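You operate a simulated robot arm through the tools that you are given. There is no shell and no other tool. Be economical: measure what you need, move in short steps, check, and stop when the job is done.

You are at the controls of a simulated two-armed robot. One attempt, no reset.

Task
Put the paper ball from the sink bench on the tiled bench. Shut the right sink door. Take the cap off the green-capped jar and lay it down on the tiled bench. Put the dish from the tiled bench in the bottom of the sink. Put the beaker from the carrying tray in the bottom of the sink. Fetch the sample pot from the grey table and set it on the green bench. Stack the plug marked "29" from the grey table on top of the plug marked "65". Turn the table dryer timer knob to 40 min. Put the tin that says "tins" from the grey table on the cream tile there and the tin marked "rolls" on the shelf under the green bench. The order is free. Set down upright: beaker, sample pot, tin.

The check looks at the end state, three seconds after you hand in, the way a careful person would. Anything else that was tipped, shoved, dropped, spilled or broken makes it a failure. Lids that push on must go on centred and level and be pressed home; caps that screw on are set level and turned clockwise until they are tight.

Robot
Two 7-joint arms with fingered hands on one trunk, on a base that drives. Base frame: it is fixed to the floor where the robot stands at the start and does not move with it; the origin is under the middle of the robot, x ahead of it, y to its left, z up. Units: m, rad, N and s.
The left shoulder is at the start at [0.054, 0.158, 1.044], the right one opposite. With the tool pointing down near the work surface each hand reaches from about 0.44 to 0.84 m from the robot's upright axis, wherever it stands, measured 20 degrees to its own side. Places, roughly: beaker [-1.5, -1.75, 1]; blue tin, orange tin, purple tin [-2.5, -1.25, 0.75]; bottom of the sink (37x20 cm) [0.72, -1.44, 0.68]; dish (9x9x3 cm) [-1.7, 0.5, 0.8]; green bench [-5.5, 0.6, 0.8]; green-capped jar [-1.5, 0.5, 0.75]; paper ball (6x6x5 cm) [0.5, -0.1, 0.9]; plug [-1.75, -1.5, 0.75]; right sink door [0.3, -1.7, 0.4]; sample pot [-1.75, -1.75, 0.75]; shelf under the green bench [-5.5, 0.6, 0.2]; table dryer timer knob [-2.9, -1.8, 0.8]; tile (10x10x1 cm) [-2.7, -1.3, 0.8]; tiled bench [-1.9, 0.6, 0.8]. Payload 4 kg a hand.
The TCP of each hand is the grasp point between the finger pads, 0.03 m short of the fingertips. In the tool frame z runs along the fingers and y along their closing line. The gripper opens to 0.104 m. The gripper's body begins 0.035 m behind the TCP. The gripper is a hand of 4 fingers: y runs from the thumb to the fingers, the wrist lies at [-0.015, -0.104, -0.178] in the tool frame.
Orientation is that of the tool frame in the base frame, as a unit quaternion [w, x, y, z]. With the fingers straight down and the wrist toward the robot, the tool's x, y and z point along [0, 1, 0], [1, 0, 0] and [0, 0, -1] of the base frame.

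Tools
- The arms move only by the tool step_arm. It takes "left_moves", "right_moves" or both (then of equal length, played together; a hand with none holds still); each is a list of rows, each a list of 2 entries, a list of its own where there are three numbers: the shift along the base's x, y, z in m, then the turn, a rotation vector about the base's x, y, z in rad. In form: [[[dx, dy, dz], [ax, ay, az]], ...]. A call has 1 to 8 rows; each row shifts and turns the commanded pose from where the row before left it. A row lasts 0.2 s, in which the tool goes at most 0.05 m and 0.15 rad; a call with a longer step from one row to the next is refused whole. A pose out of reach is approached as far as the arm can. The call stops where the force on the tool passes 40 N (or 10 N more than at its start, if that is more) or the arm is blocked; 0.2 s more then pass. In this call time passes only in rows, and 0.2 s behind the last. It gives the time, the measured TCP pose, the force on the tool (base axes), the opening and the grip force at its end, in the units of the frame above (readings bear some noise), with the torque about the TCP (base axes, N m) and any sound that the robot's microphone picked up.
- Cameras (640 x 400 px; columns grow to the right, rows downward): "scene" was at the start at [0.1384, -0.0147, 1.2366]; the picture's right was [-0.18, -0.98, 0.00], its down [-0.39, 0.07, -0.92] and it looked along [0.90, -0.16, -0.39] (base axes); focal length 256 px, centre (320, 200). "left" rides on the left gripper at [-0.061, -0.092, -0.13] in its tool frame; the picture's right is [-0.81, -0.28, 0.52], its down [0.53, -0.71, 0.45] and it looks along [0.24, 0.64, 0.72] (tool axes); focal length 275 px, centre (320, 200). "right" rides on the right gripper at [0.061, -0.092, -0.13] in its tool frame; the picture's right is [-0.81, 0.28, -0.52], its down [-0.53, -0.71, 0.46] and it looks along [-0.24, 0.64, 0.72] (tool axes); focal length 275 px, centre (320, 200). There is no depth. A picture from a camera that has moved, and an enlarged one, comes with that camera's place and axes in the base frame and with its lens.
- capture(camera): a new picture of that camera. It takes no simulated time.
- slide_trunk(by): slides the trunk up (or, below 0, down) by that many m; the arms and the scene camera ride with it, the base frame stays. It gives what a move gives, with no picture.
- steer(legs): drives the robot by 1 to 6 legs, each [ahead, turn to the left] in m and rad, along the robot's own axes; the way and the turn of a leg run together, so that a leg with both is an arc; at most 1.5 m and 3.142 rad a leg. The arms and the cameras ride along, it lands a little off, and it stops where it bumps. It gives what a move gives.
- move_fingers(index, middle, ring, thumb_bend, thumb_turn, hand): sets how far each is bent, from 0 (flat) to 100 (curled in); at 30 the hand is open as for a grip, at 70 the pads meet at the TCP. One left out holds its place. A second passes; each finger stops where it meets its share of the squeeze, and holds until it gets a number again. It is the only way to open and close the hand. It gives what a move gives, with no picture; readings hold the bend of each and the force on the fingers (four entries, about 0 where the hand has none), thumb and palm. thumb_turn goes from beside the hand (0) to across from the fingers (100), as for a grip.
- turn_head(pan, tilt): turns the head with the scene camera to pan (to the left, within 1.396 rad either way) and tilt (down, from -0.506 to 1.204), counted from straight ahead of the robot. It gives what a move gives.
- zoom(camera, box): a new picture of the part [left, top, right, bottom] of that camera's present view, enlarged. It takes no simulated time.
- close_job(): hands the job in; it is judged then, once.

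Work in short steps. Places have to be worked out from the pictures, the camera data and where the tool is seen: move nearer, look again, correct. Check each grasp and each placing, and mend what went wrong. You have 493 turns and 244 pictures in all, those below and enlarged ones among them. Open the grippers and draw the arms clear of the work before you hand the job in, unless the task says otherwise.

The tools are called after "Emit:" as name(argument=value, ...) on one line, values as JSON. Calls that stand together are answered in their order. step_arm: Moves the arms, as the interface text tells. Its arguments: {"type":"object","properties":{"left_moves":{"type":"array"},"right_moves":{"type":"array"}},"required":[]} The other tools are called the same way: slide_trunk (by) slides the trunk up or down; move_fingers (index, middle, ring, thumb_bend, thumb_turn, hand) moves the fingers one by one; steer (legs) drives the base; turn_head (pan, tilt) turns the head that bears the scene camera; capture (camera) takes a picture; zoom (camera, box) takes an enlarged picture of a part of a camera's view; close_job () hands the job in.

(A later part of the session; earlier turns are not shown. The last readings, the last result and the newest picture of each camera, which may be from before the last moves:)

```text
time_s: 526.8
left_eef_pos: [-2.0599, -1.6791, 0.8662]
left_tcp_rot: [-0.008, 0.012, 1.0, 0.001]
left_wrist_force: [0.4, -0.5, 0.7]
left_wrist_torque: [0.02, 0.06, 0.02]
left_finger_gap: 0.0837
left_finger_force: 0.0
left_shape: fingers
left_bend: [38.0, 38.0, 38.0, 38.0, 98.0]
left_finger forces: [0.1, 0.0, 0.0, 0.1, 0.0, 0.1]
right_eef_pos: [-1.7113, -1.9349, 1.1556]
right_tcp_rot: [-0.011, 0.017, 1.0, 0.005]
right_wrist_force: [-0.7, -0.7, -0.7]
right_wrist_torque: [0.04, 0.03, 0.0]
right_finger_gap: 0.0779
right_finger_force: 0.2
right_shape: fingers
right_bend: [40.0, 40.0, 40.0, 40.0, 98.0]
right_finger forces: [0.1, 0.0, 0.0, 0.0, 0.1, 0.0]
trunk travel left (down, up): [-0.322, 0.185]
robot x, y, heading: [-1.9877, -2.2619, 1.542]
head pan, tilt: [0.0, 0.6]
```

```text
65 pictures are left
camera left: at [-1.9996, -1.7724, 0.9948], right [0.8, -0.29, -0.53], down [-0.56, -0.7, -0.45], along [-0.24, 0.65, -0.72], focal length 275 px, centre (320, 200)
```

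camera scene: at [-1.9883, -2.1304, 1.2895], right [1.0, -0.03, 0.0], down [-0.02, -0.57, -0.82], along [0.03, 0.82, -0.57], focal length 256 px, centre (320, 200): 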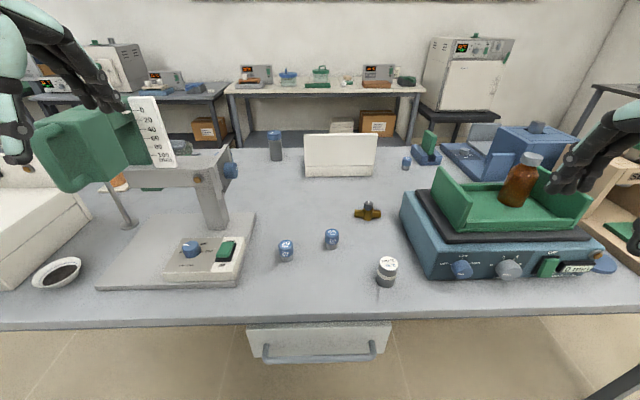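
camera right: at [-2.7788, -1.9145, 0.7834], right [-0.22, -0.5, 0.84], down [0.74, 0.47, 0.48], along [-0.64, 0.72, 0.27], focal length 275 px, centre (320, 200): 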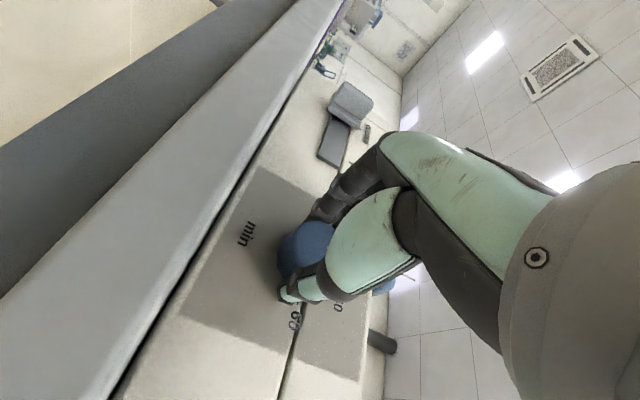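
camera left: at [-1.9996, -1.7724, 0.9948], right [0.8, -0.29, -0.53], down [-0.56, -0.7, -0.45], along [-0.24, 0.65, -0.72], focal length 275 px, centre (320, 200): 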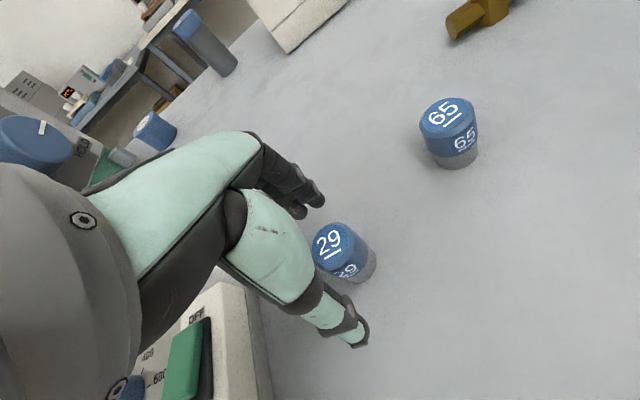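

Plug centre (-2.049,-1.684); I shift 7 mm right, lower, and close.

Emit:
step_arm(left_moves=[[[0.007, -0.004, -0.006], [0, 0, 0]], [[0, 0, -0.008], [0, 0, 0]]])

Emit:
move_fingers(hand="left", index=56, middle=56, ring=56, thumb_bend=56)

Emit:
move_fingers(hand="left", index=70, middle=70, ring=70, thumb_bend=68)

Emit:
step_arm(left_moves=[[[0, 0, 0.03], [0, 0, 0]], [[0, 0, 0.04], [0, 0, 0]], [[0, 0, 0.03], [0, 0, 0]]])

Emit:
capture(camera="left")

Emit:
zoom(camera="scene", box=[260, 160, 380, 260])

```text
time_s: 527.4
left_eef_pos: [-2.0515, -1.6833, 0.8507]
left_tcp_rot: [-0.008, 0.012, 1.0, 0.0]
left_wrist_force: [-0.3, 0.3, 0.3]
left_wrist_torque: [0.01, 0.0, -0.04]
left_finger_gap: 0.0837
left_finger_force: 0.1
left_shape: fingers
left_bend: [38.0, 38.0, 38.0, 38.0, 98.0]
left_finger forces: [0.0, 0.1, 0.0, 0.1, 0.0, 0.0]
right_eef_pos: [-1.711, -1.9353, 1.156]
right_tcp_rot: [-0.01, 0.018, 1.0, 0.004]
right_wrist_force: [-0.7, 0.6, -0.7]
right_wrist_torque: [0.03, 0.0, -0.02]
right_finger_gap: 0.078
right_finger_force: 0.0
right_shape: fingers
right_bend: [40.0, 40.0, 40.0, 40.0, 98.0]
right_finger forces: [0.0, 0.0, 0.0, 0.0, 0.0, 0.0]
trunk travel left (down, up): [-0.322, 0.185]
robot x, y, heading: [-1.9932, -2.2607, 1.538]
head pan, tilt: [0.0, 0.6]
```

```text
time_s: 528.4
left_eef_pos: [-2.0531, -1.6832, 0.852]
left_tcp_rot: [-0.008, 0.013, 1.0, 0.001]
left_wrist_force: [-0.6, -0.7, -0.2]
left_wrist_torque: [0.02, -0.01, 0.0]
left_finger_gap: 0.037
left_finger_force: 0.0
left_shape: fingers
left_bend: [56.0, 56.0, 56.0, 56.0, 98.0]
left_finger forces: [0.0, 0.1, 0.0, 0.0, 0.0, 0.0]
right_eef_pos: [-1.7106, -1.936, 1.1552]
right_tcp_rot: [-0.01, 0.017, 1.0, 0.005]
right_wrist_force: [0.3, 0.0, 0.7]
right_wrist_torque: [0.0, 0.02, 0.05]
right_finger_gap: 0.078
right_finger_force: 0.0
right_shape: fingers
right_bend: [40.0, 40.0, 40.0, 40.0, 98.0]
right_finger forces: [0.0, 0.1, 0.0, 0.1, 0.1, 0.0]
trunk travel left (down, up): [-0.322, 0.185]
robot x, y, heading: [-1.9931, -2.2604, 1.539]
head pan, tilt: [0.0, 0.6]
```

```text
time_s: 529.4
left_eef_pos: [-2.0519, -1.6823, 0.8519]
left_tcp_rot: [-0.008, 0.012, 1.0, 0.001]
left_wrist_force: [-0.5, 0.2, 0.6]
left_wrist_torque: [-0.01, -0.01, -0.01]
left_finger_gap: 0.0239
left_finger_force: 9.8
left_shape: fingers
left_bend: [65.0, 64.0, 70.0, 59.0, 96.0]
left_finger forces: [3.3, 6.4, 0.1, 0.1, 8.4, 0.0]
right_eef_pos: [-1.7098, -1.9352, 1.1568]
right_tcp_rot: [-0.011, 0.017, 1.0, 0.005]
right_wrist_force: [-0.2, 0.0, -0.1]
right_wrist_torque: [0.02, 0.0, 0.0]
right_finger_gap: 0.078
right_finger_force: 0.1
right_shape: fingers
right_bend: [40.0, 40.0, 40.0, 40.0, 98.0]
right_finger forces: [0.0, 0.0, 0.0, 0.1, 0.0, 0.1]
trunk travel left (down, up): [-0.322, 0.185]
robot x, y, heading: [-1.993, -2.2606, 1.54]
head pan, tilt: [0.0, 0.6]
```

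```text
time_s: 530.2
left_eef_pos: [-2.0492, -1.6806, 0.955]
left_tcp_rot: [-0.008, 0.012, 1.0, 0.001]
left_wrist_force: [0.5, -0.2, -0.8]
left_wrist_torque: [0.02, 0.01, 0.01]
left_finger_gap: 0.0241
left_finger_force: 9.1
left_shape: fingers
left_bend: [65.0, 64.0, 70.0, 59.0, 96.0]
left_finger forces: [3.5, 6.1, 0.1, 0.0, 8.3, 0.0]
right_eef_pos: [-1.7103, -1.9354, 1.1552]
right_tcp_rot: [-0.011, 0.017, 1.0, 0.006]
right_wrist_force: [-0.4, -0.9, 0.6]
right_wrist_torque: [0.03, 0.02, 0.01]
right_finger_gap: 0.078
right_finger_force: 0.1
right_shape: fingers
right_bend: [40.0, 40.0, 40.0, 40.0, 98.0]
right_finger forces: [0.1, 0.0, 0.0, 0.0, 0.0, 0.0]
trunk travel left (down, up): [-0.322, 0.185]
robot x, y, heading: [-1.9912, -2.2639, 1.536]
head pan, tilt: [0.0, 0.6]
```

```text
64 pictures are left
camera left: at [-1.9886, -1.7753, 1.084], right [0.8, -0.29, -0.53], down [-0.56, -0.7, -0.45], along [-0.24, 0.65, -0.72], focal length 275 px, centre (320, 200)
```

left: 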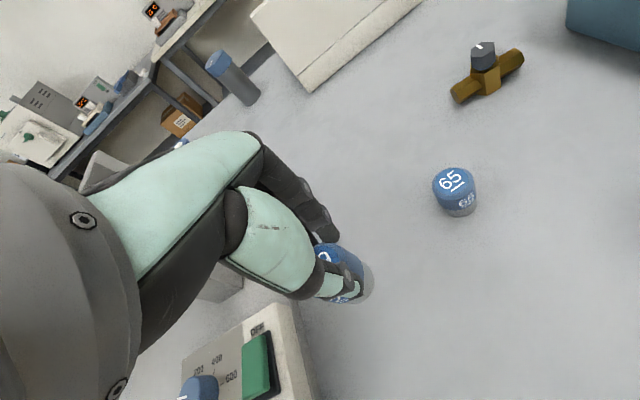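

```text
4.00 times, centred on (320, 210) of scene
camera zoom: at [-1.9877, -2.1245, 1.2888], right [1.0, -0.03, 0.0], down [-0.02, -0.58, -0.82], along [0.03, 0.82, -0.58], focal length 1024 px, centre (320, 160)
```

zoom: 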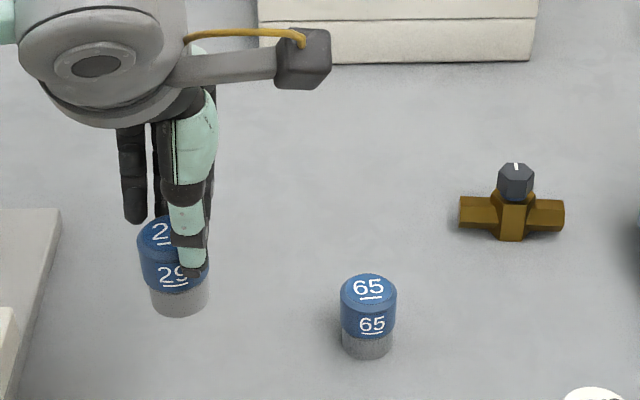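

Held upright, though the plug slid ~2.5 cm lower in the grip (base ≈ TCP-0.079). I move it over plug 65 ([-1.941,-1.644]) and check alignment.

Emit:
step_arm(left_moves=[[[0.028, 0.009, 0.005], [0, 0, 0]], [[0.028, 0.009, 0.005], [0, 0, 0]], [[0.028, 0.009, 0], [0, 0, 0]], [[0.026, 0.008, 0], [0, 0, 0]]])

Emit:
zoom(camera="scene", box=[290, 170, 370, 260])

Emit:
capture(camera="left")

```text
time_s: 531.2
left_eef_pos: [-1.9365, -1.6485, 0.963]
left_tcp_rot: [-0.008, 0.012, 1.0, 0.002]
left_wrist_force: [0.0, -0.3, 0.0]
left_wrist_torque: [-0.03, 0.02, -0.02]
left_finger_gap: 0.024
left_finger_force: 8.9
left_shape: fingers
left_bend: [65.0, 64.0, 70.0, 59.0, 96.0]
left_finger forces: [3.5, 6.2, 0.1, 0.1, 8.3, 0.0]
right_eef_pos: [-1.709, -1.935, 1.1547]
right_tcp_rot: [-0.011, 0.017, 1.0, 0.004]
right_wrist_force: [-1.0, 0.3, 0.4]
right_wrist_torque: [0.01, -0.04, 0.02]
right_finger_gap: 0.0779
right_finger_force: 0.0
right_shape: fingers
right_bend: [40.0, 40.0, 40.0, 40.0, 98.0]
right_finger forces: [0.0, 0.1, 0.1, 0.1, 0.1, 0.0]
trunk travel left (down, up): [-0.322, 0.185]
robot x, y, heading: [-1.9903, -2.2582, 1.539]
head pan, tilt: [0.0, 0.6]
```

```text
4.44 times, centred on (330, 215) of scene
camera zoom: at [-1.9865, -2.124, 1.2888], right [1.0, -0.03, 0.0], down [-0.02, -0.58, -0.82], along [0.02, 0.82, -0.58], focal length 1137 px, centre (276, 133)
```

zoom: 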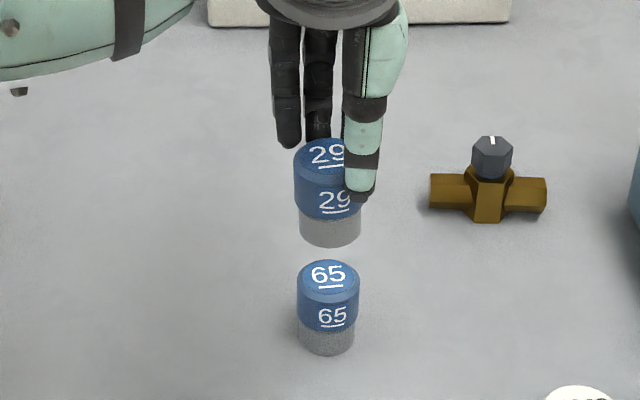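

```text
61 pictures are left
camera left: at [-1.8763, -1.7416, 1.0921], right [0.79, -0.29, -0.53], down [-0.56, -0.7, -0.45], along [-0.24, 0.65, -0.72], focal length 275 px, centre (320, 200)
```

left: 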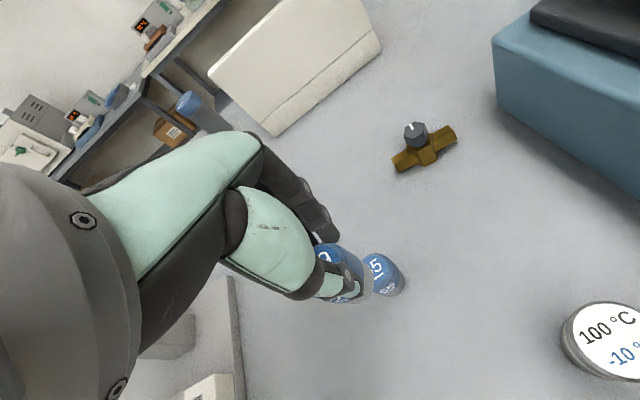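

X looks aligned; depth is uncertain. I zoom the wrist view to compare the two plugs.

Emit:
zoom(camera="left", box=[290, 210, 430, 310])

```text
4.00 times, centred on (360, 260) of left
camera zoom: at [-1.8763, -1.7416, 1.0921], right [0.79, -0.29, -0.53], down [-0.56, -0.7, -0.45], along [-0.24, 0.65, -0.72], focal length 1101 px, centre (160, -40)
```

zoom: 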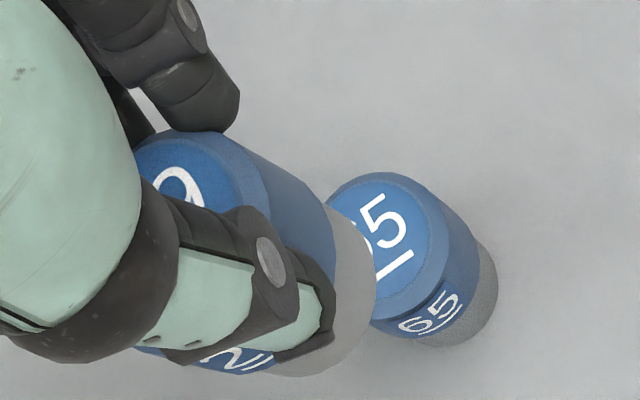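

Cross-checking both views, the plug did not slip down (base ≈0.911) but sits ~2.5 cm toward the thumb. I move +2.5 cm in y and lower to ~1 cm above plug 65.

Emit:
step_arm(left_moves=[[[0.001, 0.025, 0], [0, 0, 0]], [[0, 0, -0.025], [0, 0, 0]], [[0, 0, -0.02], [0, 0, 0]]])

Emit:
zoom(camera="scene", box=[290, 170, 370, 260])

Emit:
zoom(camera="left", box=[290, 210, 430, 310])

```text
time_s: 532.0
left_eef_pos: [-1.939, -1.6201, 0.9172]
left_tcp_rot: [-0.007, 0.013, 1.0, 0.001]
left_wrist_force: [-0.8, -0.2, -0.7]
left_wrist_torque: [-0.03, -0.05, -0.01]
left_finger_gap: 0.0239
left_finger_force: 9.0
left_shape: fingers
left_bend: [65.0, 64.0, 70.0, 59.0, 96.0]
left_finger forces: [3.3, 6.2, 0.0, 0.0, 8.3, 0.0]
right_eef_pos: [-1.7115, -1.935, 1.156]
right_tcp_rot: [-0.01, 0.018, 1.0, 0.005]
right_wrist_force: [0.7, -0.8, -0.2]
right_wrist_torque: [0.01, 0.0, 0.01]
right_finger_gap: 0.0783
right_finger_force: 0.0
right_shape: fingers
right_bend: [40.0, 40.0, 40.0, 40.0, 98.0]
right_finger forces: [0.0, 0.0, 0.0, 0.0, 0.1, 0.1]
trunk travel left (down, up): [-0.322, 0.185]
robot x, y, heading: [-1.9918, -2.2617, 1.542]
head pan, tilt: [0.0, 0.6]
```

```text
4.44 times, centred on (330, 215) of scene
camera zoom: at [-1.988, -2.124, 1.2888], right [1.0, -0.03, 0.0], down [-0.02, -0.58, -0.82], along [0.03, 0.82, -0.58], focal length 1137 px, centre (276, 133)
```

zoom: 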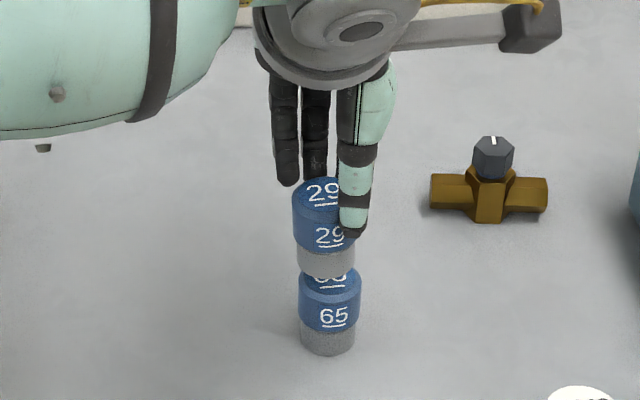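

```text
4.00 times, centred on (360, 260) of left
camera zoom: at [-1.8769, -1.7155, 1.0466], right [0.79, -0.29, -0.53], down [-0.56, -0.7, -0.45], along [-0.24, 0.65, -0.72], focal length 1101 px, centre (160, -40)
```

zoom: 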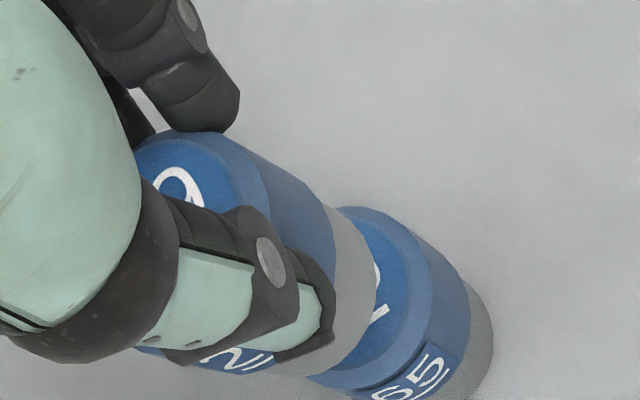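

Nearly coaxial; I nudge +4 mm in x and lower until contact.

Emit:
step_arm(left_moves=[[[0.004, 0.0, -0.002], [0, 0, 0]], [[0, 0, -0.005], [0, 0, 0]], [[0, 0, -0.004], [0, 0, 0]]])

Emit:
zoom(camera="scene", box=[290, 170, 370, 260])

```text
time_s: 532.8
left_eef_pos: [-1.934, -1.6217, 0.9061]
left_tcp_rot: [-0.008, 0.012, 1.0, 0.001]
left_wrist_force: [0.0, 0.0, -0.5]
left_wrist_torque: [-0.04, -0.02, -0.01]
left_finger_gap: 0.0238
left_finger_force: 9.1
left_shape: fingers
left_bend: [65.0, 64.0, 70.0, 59.0, 96.0]
left_finger forces: [3.4, 6.1, 0.0, 0.0, 8.3, 0.0]
right_eef_pos: [-1.7106, -1.9353, 1.1555]
right_tcp_rot: [-0.011, 0.018, 1.0, 0.004]
right_wrist_force: [0.3, 0.6, -0.3]
right_wrist_torque: [-0.02, 0.0, 0.0]
right_finger_gap: 0.0782
right_finger_force: 0.0
right_shape: fingers
right_bend: [40.0, 40.0, 40.0, 40.0, 98.0]
right_finger forces: [0.0, 0.0, 0.1, 0.1, 0.1, 0.0]
trunk travel left (down, up): [-0.322, 0.185]
robot x, y, heading: [-1.9947, -2.2616, 1.544]
head pan, tilt: [0.0, 0.6]
```

```text
4.44 times, centred on (330, 215) of scene
camera zoom: at [-1.9878, -2.1241, 1.2888], right [1.0, -0.03, 0.0], down [-0.02, -0.58, -0.82], along [0.03, 0.82, -0.58], focal length 1137 px, centre (276, 133)
```

zoom: 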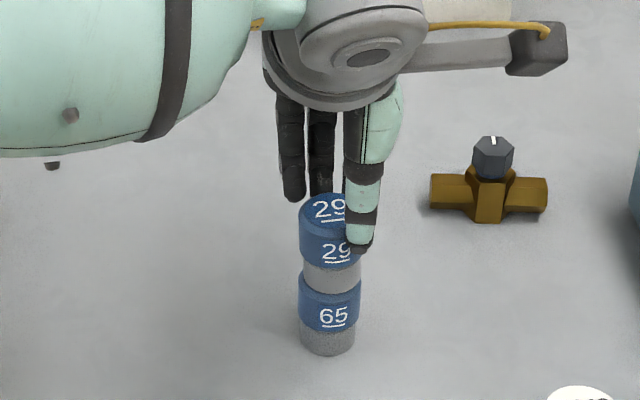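

Alignment looks good. I lower the last millimetres until I feel contact.

Emit:
step_arm(left_moves=[[[-0.001, 0, -0.003], [0, 0, 0]], [[0, 0, -0.002], [0, 0, 0]]])

```text
time_s: 533.4
left_eef_pos: [-1.9346, -1.6222, 0.9023]
left_tcp_rot: [-0.008, 0.012, 1.0, 0.002]
left_wrist_force: [0.6, -0.6, 2.3]
left_wrist_torque: [-0.01, 0.01, -0.03]
left_finger_gap: 0.0235
left_finger_force: 8.6
left_shape: fingers
left_bend: [65.0, 64.0, 70.0, 59.0, 96.0]
left_finger forces: [3.2, 6.3, 0.2, 0.1, 8.3, 0.0]
right_eef_pos: [-1.7109, -1.9357, 1.1553]
right_tcp_rot: [-0.01, 0.017, 1.0, 0.004]
right_wrist_force: [-0.2, 0.7, 0.5]
right_wrist_torque: [0.0, 0.03, -0.04]
right_finger_gap: 0.0778
right_finger_force: 0.0
right_shape: fingers
right_bend: [40.0, 40.0, 40.0, 40.0, 98.0]
right_finger forces: [0.0, 0.1, 0.0, 0.0, 0.1, 0.2]
trunk travel left (down, up): [-0.322, 0.185]
robot x, y, heading: [-1.9902, -2.2622, 1.537]
head pan, tilt: [0.0, 0.6]
```

Contact. I open the fingers in small stages and then rise.

Emit:
move_fingers(hand="left", index=60, middle=59, ring=62, thumb_bend=55)

Emit:
move_fingers(hand="left", index=38, middle=38, ring=38, thumb_bend=34)

Emit:
zoom(camera="scene", box=[290, 170, 370, 260])

```text
time_s: 534.4
left_eef_pos: [-1.9358, -1.6227, 0.901]
left_tcp_rot: [-0.008, 0.011, 1.0, 0.001]
left_wrist_force: [0.1, 0.2, 0.3]
left_wrist_torque: [0.0, 0.01, 0.0]
left_finger_gap: 0.0325
left_finger_force: 0.2
left_shape: fingers
left_bend: [60.0, 59.0, 62.0, 55.0, 97.0]
left_finger forces: [0.0, 0.1, 0.1, 0.1, 0.2, 0.1]
right_eef_pos: [-1.7107, -1.9355, 1.1556]
right_tcp_rot: [-0.01, 0.018, 1.0, 0.006]
right_wrist_force: [-0.8, -0.5, 0.7]
right_wrist_torque: [0.02, 0.0, 0.0]
right_finger_gap: 0.0782
right_finger_force: 0.1
right_shape: fingers
right_bend: [40.0, 40.0, 40.0, 40.0, 98.0]
right_finger forces: [0.1, 0.0, 0.0, 0.1, 0.0, 0.0]
trunk travel left (down, up): [-0.322, 0.185]
robot x, y, heading: [-1.9911, -2.2581, 1.544]
head pan, tilt: [0.0, 0.6]
```

```text
time_s: 535.4
left_eef_pos: [-1.9357, -1.6232, 0.9012]
left_tcp_rot: [-0.008, 0.013, 1.0, 0.001]
left_wrist_force: [0.9, -0.1, 0.1]
left_wrist_torque: [0.01, 0.0, 0.02]
left_finger_gap: 0.0876
left_finger_force: 0.1
left_shape: fingers
left_bend: [38.0, 38.0, 38.0, 34.0, 97.0]
left_finger forces: [0.1, 0.0, 0.0, 0.1, 0.1, 0.1]
right_eef_pos: [-1.7105, -1.9366, 1.1559]
right_tcp_rot: [-0.011, 0.017, 1.0, 0.005]
right_wrist_force: [0.7, 0.1, 0.5]
right_wrist_torque: [-0.02, -0.02, 0.0]
right_finger_gap: 0.0781
right_finger_force: 0.0
right_shape: fingers
right_bend: [40.0, 40.0, 40.0, 40.0, 98.0]
right_finger forces: [0.1, 0.0, 0.0, 0.0, 0.1, 0.1]
trunk travel left (down, up): [-0.322, 0.185]
robot x, y, heading: [-1.9916, -2.264, 1.537]
head pan, tilt: [0.0, 0.6]
```

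```text
4.44 times, centred on (330, 215) of scene
camera zoom: at [-1.9878, -2.1242, 1.2888], right [1.0, -0.03, 0.0], down [-0.02, -0.58, -0.82], along [0.03, 0.82, -0.58], focal length 1137 px, centre (276, 133)
```

zoom: 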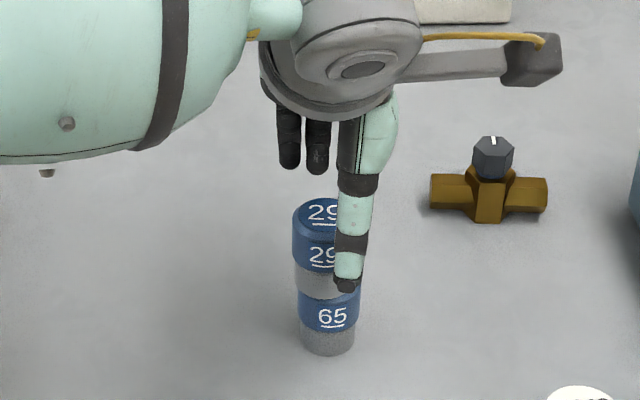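

The stack stands. I rise straight up and verify.

Emit:
step_arm(left_moves=[[[0, 0, 0.02], [0, 0, 0]], [[0, 0, 0.04], [0, 0, 0]], [[0, 0, 0.045], [0, 0, 0]], [[0, 0, 0.045], [0, 0, 0]], [[-0.02, -0.03, 0.02], [0, 0, 0]], [[-0.02, -0.03, 0.02], [0, 0, 0]]])

Emit:
zoom(camera="scene", box=[290, 190, 410, 300])

```text
time_s: 536.8
left_eef_pos: [-1.9765, -1.6846, 1.0909]
left_tcp_rot: [-0.008, 0.012, 1.0, 0.001]
left_wrist_force: [-0.2, -0.6, -0.1]
left_wrist_torque: [0.03, 0.0, 0.0]
left_finger_gap: 0.088
left_finger_force: 0.0
left_shape: fingers
left_bend: [38.0, 38.0, 38.0, 34.0, 97.0]
left_finger forces: [0.1, 0.1, 0.0, 0.0, 0.0, 0.0]
right_eef_pos: [-1.7102, -1.9359, 1.1558]
right_tcp_rot: [-0.01, 0.017, 1.0, 0.005]
right_wrist_force: [0.1, 0.2, 0.6]
right_wrist_torque: [0.04, -0.01, 0.0]
right_finger_gap: 0.0778
right_finger_force: 0.1
right_shape: fingers
right_bend: [40.0, 40.0, 40.0, 40.0, 98.0]
right_finger forces: [0.0, 0.0, 0.0, 0.0, 0.1, 0.0]
trunk travel left (down, up): [-0.322, 0.185]
robot x, y, heading: [-1.9947, -2.2605, 1.54]
head pan, tilt: [0.0, 0.6]
```

```text
3.64 times, centred on (350, 245) of scene
camera zoom: at [-1.9885, -2.1254, 1.2889], right [1.0, -0.03, 0.0], down [-0.02, -0.57, -0.82], along [0.03, 0.82, -0.58], focal length 930 px, centre (211, 36)
```

zoom: 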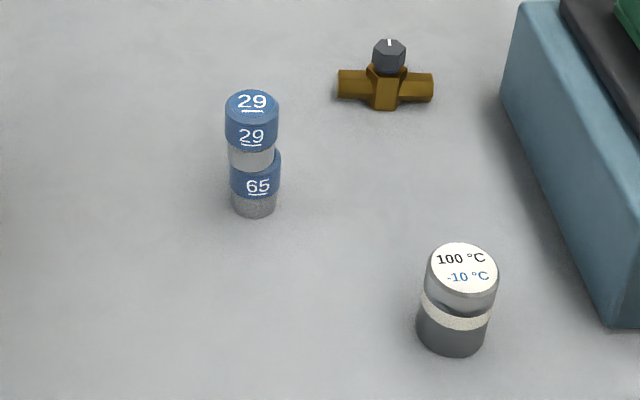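

29 stands on 65. Now the sample pot (100 °C / -10 °C lid) at ≈[-1.826,-1.760]: I bring the right hand over it.

Emit:
step_arm(right_moves=[[[-0.019, 0.029, -0.015], [0, 0, 0]], [[-0.019, 0.029, -0.02], [0, 0, 0]], [[-0.019, 0.029, -0.025], [0, 0, 0]], [[-0.019, 0.029, -0.03], [0, 0, 0]], [[-0.019, 0.029, -0.03], [0, 0, 0]], [[-0.019, 0.03, -0.03], [0, 0, 0]]])

Emit:
move_fingers(hand="right", index=34, middle=34, ring=34, thumb_bend=34)

Emit:
capture(camera="right")

```text
time_s: 538.2
left_eef_pos: [-1.9763, -1.6812, 1.0895]
left_tcp_rot: [-0.008, 0.012, 1.0, -0.001]
left_wrist_force: [0.6, -0.2, -0.2]
left_wrist_torque: [0.0, 0.06, 0.01]
left_finger_gap: 0.0878
left_finger_force: 0.0
left_shape: fingers
left_bend: [38.0, 38.0, 38.0, 34.0, 97.0]
left_finger forces: [0.0, 0.1, 0.0, 0.1, 0.0, 0.0]
right_eef_pos: [-1.8244, -1.76, 1.004]
right_tcp_rot: [-0.011, 0.018, 1.0, 0.004]
right_wrist_force: [0.1, 0.9, -0.5]
right_wrist_torque: [-0.05, 0.0, 0.02]
right_finger_gap: 0.0779
right_finger_force: 0.0
right_shape: fingers
right_bend: [40.0, 40.0, 40.0, 40.0, 98.0]
right_finger forces: [0.1, 0.1, 0.1, 0.0, 0.0, 0.1]
trunk travel left (down, up): [-0.322, 0.185]
robot x, y, heading: [-1.9931, -2.2593, 1.535]
head pan, tilt: [0.0, 0.6]
```

```text
time_s: 539.2
left_eef_pos: [-1.9756, -1.6837, 1.0903]
left_tcp_rot: [-0.008, 0.012, 1.0, 0.002]
left_wrist_force: [0.2, 1.1, -0.2]
left_wrist_torque: [0.01, 0.02, -0.01]
left_finger_gap: 0.0879
left_finger_force: 0.1
left_shape: fingers
left_bend: [38.0, 38.0, 38.0, 34.0, 97.0]
left_finger forces: [0.1, 0.0, 0.0, 0.0, 0.1, 0.0]
right_eef_pos: [-1.825, -1.7631, 1.0058]
right_tcp_rot: [-0.011, 0.017, 1.0, 0.006]
right_wrist_force: [-0.7, 0.5, 0.0]
right_wrist_torque: [-0.01, 0.04, 0.02]
right_finger_gap: 0.0931
right_finger_force: 0.0
right_shape: fingers
right_bend: [34.0, 34.0, 34.0, 34.0, 98.0]
right_finger forces: [0.0, 0.0, 0.0, 0.0, 0.1, 0.0]
trunk travel left (down, up): [-0.322, 0.185]
robot x, y, heading: [-1.9942, -2.2609, 1.538]
head pan, tilt: [0.0, 0.6]
```

```text
54 pictures are left
camera right: at [-1.8869, -1.8543, 1.1366], right [0.83, 0.24, 0.5], down [0.5, -0.73, -0.47], along [0.25, 0.64, -0.72], focal length 275 px, centre (320, 200)
```

right: 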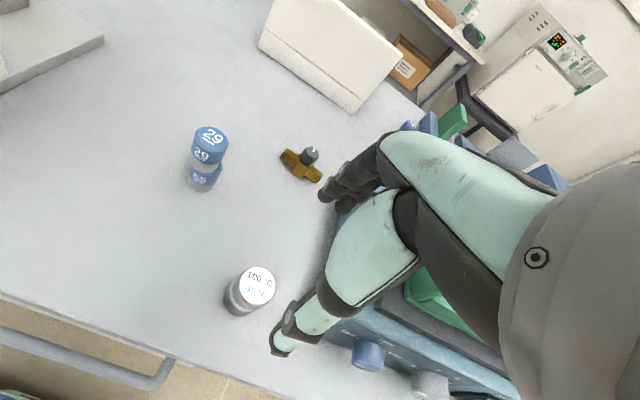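

Pot centre (-1.827,-1.756). I descend and grip it.

Emit:
step_arm(right_moves=[[[-0.001, 0.006, -0.04], [0, 0, 0]], [[0, 0, -0.045], [0, 0, 0]], [[0, 0, -0.045], [0, 0, 0]], [[0, 0, -0.026], [0, 0, 0]]])

Emit:
move_fingers(hand="right", index=52, middle=52, ring=52, thumb_bend=52)

Emit:
move_fingers(hand="right", index=66, middle=66, ring=66, thumb_bend=64)

Emit:
step_arm(right_moves=[[[0, 0, 0.02], [0, 0, 0]], [[0, 0, 0.04], [0, 0, 0]], [[0, 0, 0.045], [0, 0, 0]], [[0, 0, 0.045], [0, 0, 0]], [[0, 0, 0.045], [0, 0, 0]]])

Emit:
zoom(camera="scene", box=[300, 100, 440, 220])

```text
time_s: 540.2
left_eef_pos: [-1.9764, -1.6834, 1.0895]
left_tcp_rot: [-0.008, 0.013, 1.0, 0.0]
left_wrist_force: [-0.3, -0.3, 0.2]
left_wrist_torque: [0.03, -0.01, 0.0]
left_finger_gap: 0.0878
left_finger_force: 0.0
left_shape: fingers
left_bend: [38.0, 38.0, 38.0, 34.0, 97.0]
left_finger forces: [0.1, 0.1, 0.1, 0.0, 0.0, 0.0]
right_eef_pos: [-1.8255, -1.7544, 0.8478]
right_tcp_rot: [-0.011, 0.016, 1.0, 0.005]
right_wrist_force: [0.0, 0.3, 0.4]
right_wrist_torque: [0.0, 0.04, 0.0]
right_finger_gap: 0.0933
right_finger_force: 0.0
right_shape: fingers
right_bend: [34.0, 34.0, 34.0, 34.0, 98.0]
right_finger forces: [0.0, 0.0, 0.1, 0.1, 0.1, 0.0]
trunk travel left (down, up): [-0.322, 0.185]
robot x, y, heading: [-1.9916, -2.2601, 1.54]
head pan, tilt: [0.0, 0.6]
```

```text
time_s: 541.2
left_eef_pos: [-1.9756, -1.6835, 1.0897]
left_tcp_rot: [-0.007, 0.012, 1.0, 0.002]
left_wrist_force: [-0.6, 0.3, 0.0]
left_wrist_torque: [0.04, 0.01, 0.01]
left_finger_gap: 0.0878
left_finger_force: 0.1
left_shape: fingers
left_bend: [38.0, 38.0, 38.0, 34.0, 97.0]
left_finger forces: [0.0, 0.0, 0.0, 0.0, 0.0, 0.0]
right_eef_pos: [-1.8236, -1.7555, 0.8481]
right_tcp_rot: [-0.011, 0.018, 1.0, 0.006]
right_wrist_force: [0.2, 0.1, 1.3]
right_wrist_torque: [0.03, -0.01, 0.0]
right_finger_gap: 0.0474
right_finger_force: 0.1
right_shape: fingers
right_bend: [52.0, 52.0, 52.0, 52.0, 98.0]
right_finger forces: [0.0, 0.0, 0.1, 0.1, 0.0, 0.0]
trunk travel left (down, up): [-0.322, 0.185]
robot x, y, heading: [-1.9931, -2.2635, 1.542]
head pan, tilt: [0.0, 0.6]
```

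```text
time_s: 542.2
left_eef_pos: [-1.9766, -1.6833, 1.0903]
left_tcp_rot: [-0.008, 0.012, 1.0, 0.001]
left_wrist_force: [0.2, -0.5, 1.1]
left_wrist_torque: [0.01, -0.01, -0.03]
left_finger_gap: 0.0877
left_finger_force: 0.0
left_shape: fingers
left_bend: [38.0, 38.0, 38.0, 34.0, 97.0]
left_finger forces: [0.1, 0.0, 0.0, 0.0, 0.1, 0.0]
right_eef_pos: [-1.8246, -1.7562, 0.8482]
right_tcp_rot: [-0.011, 0.017, 1.0, 0.005]
right_wrist_force: [-0.5, 0.7, -0.3]
right_wrist_torque: [-0.01, -0.02, -0.01]
right_finger_gap: 0.0355
right_finger_force: 9.4
right_shape: fingers
right_bend: [59.0, 60.0, 66.0, 56.0, 96.0]
right_finger forces: [4.1, 5.5, 0.0, 0.0, 9.1, 0.0]
trunk travel left (down, up): [-0.322, 0.185]
robot x, y, heading: [-1.992, -2.2598, 1.54]
head pan, tilt: [0.0, 0.6]
```

```text
time_s: 543.4
left_eef_pos: [-1.9756, -1.686, 1.0915]
left_tcp_rot: [-0.007, 0.012, 1.0, 0.001]
left_wrist_force: [-0.1, 0.1, 0.7]
left_wrist_torque: [0.01, 0.01, 0.0]
left_finger_gap: 0.088
left_finger_force: 0.1
left_shape: fingers
left_bend: [38.0, 38.0, 38.0, 34.0, 97.0]
left_finger forces: [0.0, 0.0, 0.0, 0.0, 0.0, 0.0]
right_eef_pos: [-1.8264, -1.7552, 1.0457]
right_tcp_rot: [-0.011, 0.017, 1.0, 0.006]
right_wrist_force: [0.4, -0.2, -0.3]
right_wrist_torque: [0.01, 0.0, 0.03]
right_finger_gap: 0.0355
right_finger_force: 8.7
right_shape: fingers
right_bend: [59.0, 61.0, 66.0, 56.0, 96.0]
right_finger forces: [4.1, 5.0, 0.1, 0.1, 9.0, 0.0]
trunk travel left (down, up): [-0.322, 0.185]
robot x, y, heading: [-1.9929, -2.2669, 1.538]
head pan, tilt: [0.0, 0.6]
```

```text
3.33 times, centred on (370, 160) of scene
camera zoom: at [-1.9882, -2.1252, 1.2889], right [1.0, -0.03, 0.0], down [-0.02, -0.57, -0.82], along [0.03, 0.82, -0.58], focal length 853 px, centre (153, 333)
```

zoom: 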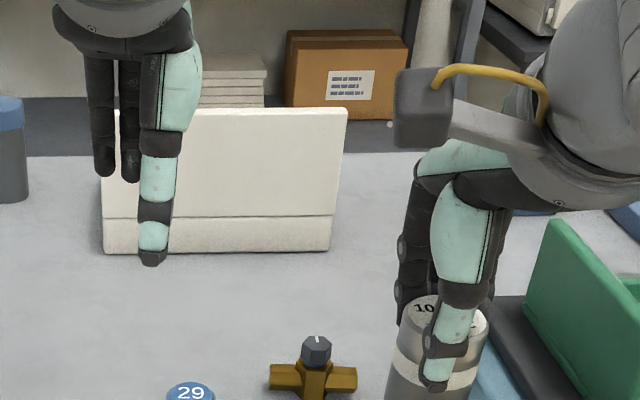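

The sample pot is held upright. I tighten slightly, retract both hands, and drive round the west end to the north side for the ROLLS tin.

Emit:
move_fingers(hand="right", index=70, middle=70, ring=74, thumb_bend=68)

Emit:
step_arm(right_moves=[[[0.01, -0.03, 0.015], [0, 0, 0]], [[0.01, -0.03, 0.015], [0, 0, 0]], [[0.01, -0.03, 0.015], [0, 0, 0]], [[0.01, -0.03, 0.01], [0, 0, 0]], [[0.01, -0.03, 0.0], [0, 0, 0]], [[0.01, -0.03, 0.0], [0, 0, 0]]], left_moves=[[[-0.02, -0.03, 0.015], [0, 0, 0]], [[-0.02, -0.03, 0.015], [0, 0, 0]], [[-0.02, -0.03, 0.015], [0, 0, 0]], [[-0.02, -0.03, 0.015], [0, 0, 0]], [[-0.02, -0.03, 0.01], [0, 0, 0]], [[-0.02, -0.03, 0.01], [0, 0, 0]]])

Emit:
steer(legs=[[-0.18, 0], [0, 1.6], [1.5, 0], [0.2, 0], [0, -1.57]])

Emit:
steer(legs=[[1.5, 0], [0.6, 0], [0, -1.57], [1.05, 0], [0, -1.57]])

Emit:
turn_head(pan=0.1, tilt=0.5)

Emit:
capture(camera="scene")

```text
time_s: 544.4
left_eef_pos: [-1.9759, -1.6847, 1.0908]
left_tcp_rot: [-0.008, 0.012, 1.0, 0.0]
left_wrist_force: [0.1, -0.1, 0.1]
left_wrist_torque: [0.01, -0.01, -0.01]
left_finger_gap: 0.088
left_finger_force: 0.0
left_shape: fingers
left_bend: [38.0, 38.0, 38.0, 34.0, 97.0]
left_finger forces: [0.0, 0.0, 0.0, 0.0, 0.0, 0.1]
right_eef_pos: [-1.8267, -1.7564, 1.0444]
right_tcp_rot: [-0.01, 0.017, 1.0, 0.005]
right_wrist_force: [0.8, 0.4, -1.2]
right_wrist_torque: [-0.01, 0.04, 0.0]
right_finger_gap: 0.035
right_finger_force: 15.8
right_shape: fingers
right_bend: [61.0, 63.0, 73.0, 55.0, 95.0]
right_finger forces: [5.9, 6.8, 3.4, 0.0, 15.1, 0.0]
trunk travel left (down, up): [-0.322, 0.185]
robot x, y, heading: [-1.9908, -2.2637, 1.541]
head pan, tilt: [0.0, 0.6]
```

```text
time_s: 545.8
left_eef_pos: [-2.0975, -1.8644, 1.1723]
left_tcp_rot: [-0.009, 0.012, 1.0, 0.0]
left_wrist_force: [0.2, 0.2, -0.5]
left_wrist_torque: [0.01, 0.0, 0.0]
left_finger_gap: 0.088
left_finger_force: 0.0
left_shape: fingers
left_bend: [38.0, 38.0, 38.0, 34.0, 97.0]
left_finger forces: [0.1, 0.0, 0.0, 0.0, 0.1, 0.0]
right_eef_pos: [-1.7636, -1.9218, 1.1124]
right_tcp_rot: [-0.01, 0.017, 1.0, 0.004]
right_wrist_force: [0.8, -0.7, -0.2]
right_wrist_torque: [0.03, 0.0, 0.01]
right_finger_gap: 0.0352
right_finger_force: 15.4
right_shape: fingers
right_bend: [61.0, 63.0, 73.0, 55.0, 95.0]
right_finger forces: [6.1, 6.7, 3.4, 0.0, 15.1, 0.1]
right hand out of reach, approached as far as the arm can: row 6
trunk travel left (down, up): [-0.322, 0.185]
robot x, y, heading: [-1.9943, -2.2589, 1.538]
head pan, tilt: [0.0, 0.6]
```

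```text
time_s: 565.2
left_eef_pos: [-3.8189, -2.0351, 1.1706]
left_tcp_rot: [-0.009, 0.006, 1.0, 0.001]
left_wrist_force: [-0.4, 0.4, 0.3]
left_wrist_torque: [-0.01, 0.01, 0.0]
left_finger_gap: 0.0882
left_finger_force: 0.0
left_shape: fingers
left_bend: [38.0, 38.0, 38.0, 34.0, 97.0]
left_finger forces: [0.0, 0.0, 0.0, 0.1, 0.1, 0.0]
right_eef_pos: [-3.4845, -2.0873, 1.11]
right_tcp_rot: [-0.01, 0.012, 1.0, 0.004]
right_wrist_force: [-0.4, 0.6, -0.9]
right_wrist_torque: [0.04, -0.01, -0.02]
right_finger_gap: 0.0341
right_finger_force: 15.4
right_shape: fingers
right_bend: [61.0, 63.0, 73.0, 56.0, 95.0]
right_finger forces: [6.0, 6.4, 4.0, 0.1, 14.2, 0.0]
trunk travel left (down, up): [-0.322, 0.185]
robot x, y, heading: [-3.7184, -2.4309, 1.548]
head pan, tilt: [0.0, 0.6]
```

```text
time_s: 590.6
left_eef_pos: [-2.528, -0.7328, 1.1772]
left_tcp_rot: [0.008, 1.0, -0.007, 0.009]
left_wrist_force: [0.6, -0.1, 0.0]
left_wrist_torque: [0.01, 0.01, 0.01]
left_finger_gap: 0.0881
left_finger_force: 0.1
left_shape: fingers
left_bend: [38.0, 38.0, 38.0, 34.0, 98.0]
left_finger forces: [0.0, 0.0, 0.0, 0.0, 0.0, 0.1]
right_eef_pos: [-2.8631, -0.6851, 1.1181]
right_tcp_rot: [0.003, 1.0, -0.012, 0.01]
right_wrist_force: [0.3, -0.4, -2.8]
right_wrist_torque: [0.01, 0.01, 0.0]
right_finger_gap: 0.0341
right_finger_force: 14.7
right_shape: fingers
right_bend: [61.0, 64.0, 73.0, 57.0, 94.0]
right_finger forces: [6.0, 5.8, 4.2, 0.0, 13.0, 0.0]
trunk travel left (down, up): [-0.322, 0.185]
robot x, y, heading: [-2.6142, -0.3494, -1.593]
head pan, tilt: [0.0, 0.6]
```

```text
time_s: 591.2
left_eef_pos: [-2.5284, -0.7192, 1.1804]
left_tcp_rot: [0.014, 1.0, -0.007, 0.01]
left_wrist_force: [-0.6, 0.1, 0.1]
left_wrist_torque: [-0.01, 0.0, 0.01]
left_finger_gap: 0.0879
left_finger_force: 0.1
left_shape: fingers
left_bend: [38.0, 38.0, 38.0, 34.0, 98.0]
left_finger forces: [0.0, 0.0, 0.0, 0.0, 0.0, 0.1]
right_eef_pos: [-2.8651, -0.6767, 1.1251]
right_tcp_rot: [0.014, 1.0, -0.017, 0.016]
right_wrist_force: [-0.1, 0.0, -2.0]
right_wrist_torque: [-0.02, 0.01, -0.04]
right_finger_gap: 0.0341
right_finger_force: 15.6
right_shape: fingers
right_bend: [61.0, 64.0, 73.0, 57.0, 94.0]
right_finger forces: [6.8, 6.2, 4.6, 0.0, 14.3, 0.0]
trunk travel left (down, up): [-0.322, 0.185]
robot x, y, heading: [-2.6172, -0.3476, -1.593]
head pan, tilt: [0.099, 0.499]
```

```text
52 pictures are left
camera scene: at [-2.6117, -0.4864, 1.2978], right [-1.0, -0.08, 0.0], down [-0.04, 0.49, -0.87], along [0.07, -0.87, -0.49], focal length 256 px, centre (320, 200)
```

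scene: 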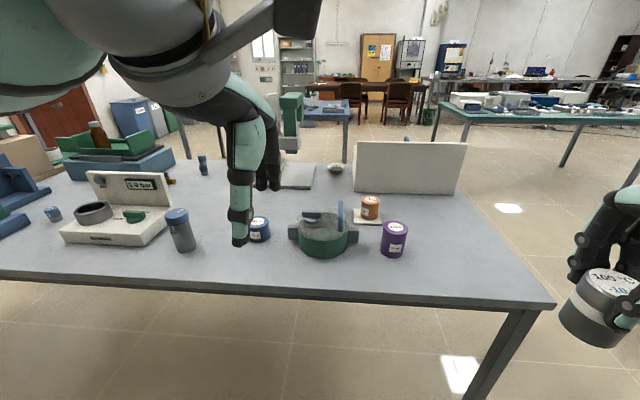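

Everything is in order. I move 0.2 m forward and bring the left hand over the ROLLS tin.

Emit:
steer(legs=[[0.19, 0]])

Emit:
step_arm(left_moves=[[[0.025, -0.028, -0.01], [0.005, 0, 0]], [[0.025, -0.028, -0.015], [0.005, 0, 0]], [[0.025, -0.028, -0.015], [0.005, 0, 0]], [[0.025, -0.028, -0.02], [0.005, 0, 0]], [[0.025, -0.028, -0.02], [0.005, 0, 0]], [[0.025, -0.028, -0.02], [0.003, 0, 0]], [[0.01, -0.01, -0.02], [0, 0, 0]]])

Emit:
move_fingers(hand="left", index=26, middle=26, ring=26, thumb_bend=26)

Emit:
capture(camera="left")

```text
time_s: 592.8
left_eef_pos: [-2.5311, -0.913, 1.1792]
left_tcp_rot: [0.011, 1.0, -0.007, 0.009]
left_wrist_force: [-1.0, -1.2, 0.6]
left_wrist_torque: [0.0, 0.0, 0.0]
left_finger_gap: 0.088
left_finger_force: 0.0
left_shape: fingers
left_bend: [38.0, 38.0, 38.0, 34.0, 98.0]
left_finger forces: [0.0, 0.0, 0.0, 0.0, 0.1, 0.0]
right_eef_pos: [-2.8673, -0.8664, 1.1211]
right_tcp_rot: [0.009, 1.0, -0.014, 0.011]
right_wrist_force: [0.9, -0.1, -1.3]
right_wrist_torque: [-0.02, -0.01, 0.0]
right_finger_gap: 0.0337
right_finger_force: 16.0
right_shape: fingers
right_bend: [61.0, 64.0, 73.0, 57.0, 94.0]
right_finger forces: [6.8, 6.1, 4.6, 0.1, 14.4, 0.0]
trunk travel left (down, up): [-0.322, 0.185]
robot x, y, heading: [-2.6198, -0.5392, -1.592]
head pan, tilt: [0.099, 0.499]
```

```text
time_s: 594.4
left_eef_pos: [-2.37, -1.0759, 1.062]
left_tcp_rot: [0.003, 1.0, -0.007, 0.009]
left_wrist_force: [-0.7, 0.0, 0.4]
left_wrist_torque: [-0.03, 0.01, 0.01]
left_finger_gap: 0.0879
left_finger_force: 0.0
left_shape: fingers
left_bend: [38.0, 38.0, 38.0, 34.0, 98.0]
left_finger forces: [0.0, 0.0, 0.0, 0.0, 0.1, 0.0]
right_eef_pos: [-2.8679, -0.8613, 1.1337]
right_tcp_rot: [0.02, 0.999, -0.021, 0.019]
right_wrist_force: [-0.3, 1.0, -1.2]
right_wrist_torque: [-0.03, 0.01, -0.01]
right_finger_gap: 0.0336
right_finger_force: 16.1
right_shape: fingers
right_bend: [61.0, 64.0, 73.0, 57.0, 94.0]
right_finger forces: [6.7, 6.2, 4.7, 0.1, 14.3, 0.0]
trunk travel left (down, up): [-0.322, 0.185]
robot x, y, heading: [-2.6175, -0.5419, -1.589]
head pan, tilt: [0.099, 0.499]
```

```text
time_s: 595.4
left_eef_pos: [-2.371, -1.0768, 1.0609]
left_tcp_rot: [0.003, 1.0, -0.007, 0.008]
left_wrist_force: [-0.7, 0.0, 0.1]
left_wrist_torque: [0.0, 0.0, 0.0]
left_finger_gap: 0.1119
left_finger_force: 0.1
left_shape: fingers
left_bend: [26.0, 26.0, 26.0, 26.0, 98.0]
left_finger forces: [0.1, 0.1, 0.0, 0.1, 0.0, 0.1]
right_eef_pos: [-2.8687, -0.8613, 1.1325]
right_tcp_rot: [0.02, 0.999, -0.021, 0.018]
right_wrist_force: [0.2, 0.6, -1.3]
right_wrist_torque: [-0.02, 0.03, -0.02]
right_finger_gap: 0.0334
right_finger_force: 15.7
right_shape: fingers
right_bend: [61.0, 64.0, 73.0, 57.0, 94.0]
right_finger forces: [6.7, 6.1, 4.6, 0.0, 14.4, 0.0]
trunk travel left (down, up): [-0.322, 0.185]
robot x, y, heading: [-2.6229, -0.5398, -1.592]
head pan, tilt: [0.099, 0.499]
```

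```text
51 pictures are left
camera left: at [-2.4325, -0.984, 1.191], right [-0.8, 0.28, -0.53], down [0.55, 0.7, -0.45], along [0.25, -0.65, -0.72], focal length 275 px, centre (320, 200)
```

left: 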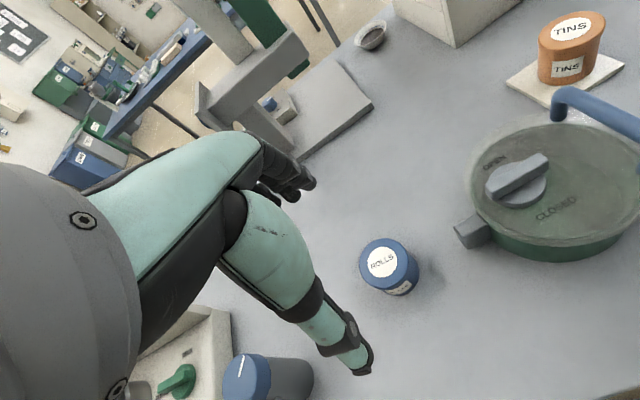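

ROLLS ≈[-2.368,-1.117]. I shift and descend around it.

Emit:
step_arm(left_moves=[[[0.002, -0.022, -0.03], [0, 0, 0]], [[0, -0.021, -0.035], [0, 0, 0]], [[0, 0, -0.045], [0, 0, 0]], [[0, 0, -0.03], [0, 0, 0]]])

Emit:
capture(camera="left")

```text
time_s: 596.4
left_eef_pos: [-2.3691, -1.1199, 0.9212]
left_tcp_rot: [0.002, 1.0, -0.006, 0.009]
left_wrist_force: [-0.2, -0.2, 0.0]
left_wrist_torque: [0.03, 0.0, -0.03]
left_finger_gap: 0.1118
left_finger_force: 0.1
left_shape: fingers
left_bend: [26.0, 26.0, 26.0, 26.0, 98.0]
left_finger forces: [0.1, 0.0, 0.1, 0.0, 0.1, 0.0]
right_eef_pos: [-2.8681, -0.8616, 1.1327]
right_tcp_rot: [0.02, 0.999, -0.021, 0.018]
right_wrist_force: [-0.1, -0.2, -1.2]
right_wrist_torque: [0.0, 0.02, 0.04]
right_finger_gap: 0.0338
right_finger_force: 15.5
right_shape: fingers
right_bend: [61.0, 64.0, 73.0, 57.0, 94.0]
right_finger forces: [6.7, 6.2, 4.6, 0.1, 14.3, 0.0]
trunk travel left (down, up): [-0.322, 0.185]
robot x, y, heading: [-2.6224, -0.5371, -1.593]
head pan, tilt: [0.099, 0.499]
```

```text
50 pictures are left
camera left: at [-2.4313, -1.0273, 1.0506], right [-0.8, 0.28, -0.53], down [0.55, 0.7, -0.45], along [0.25, -0.65, -0.72], focal length 275 px, centre (320, 200)
```

left: 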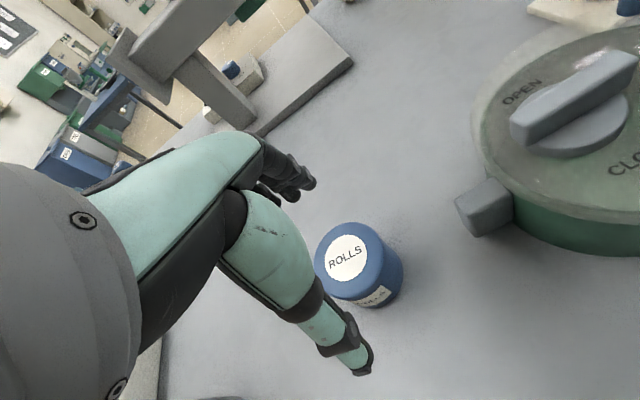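

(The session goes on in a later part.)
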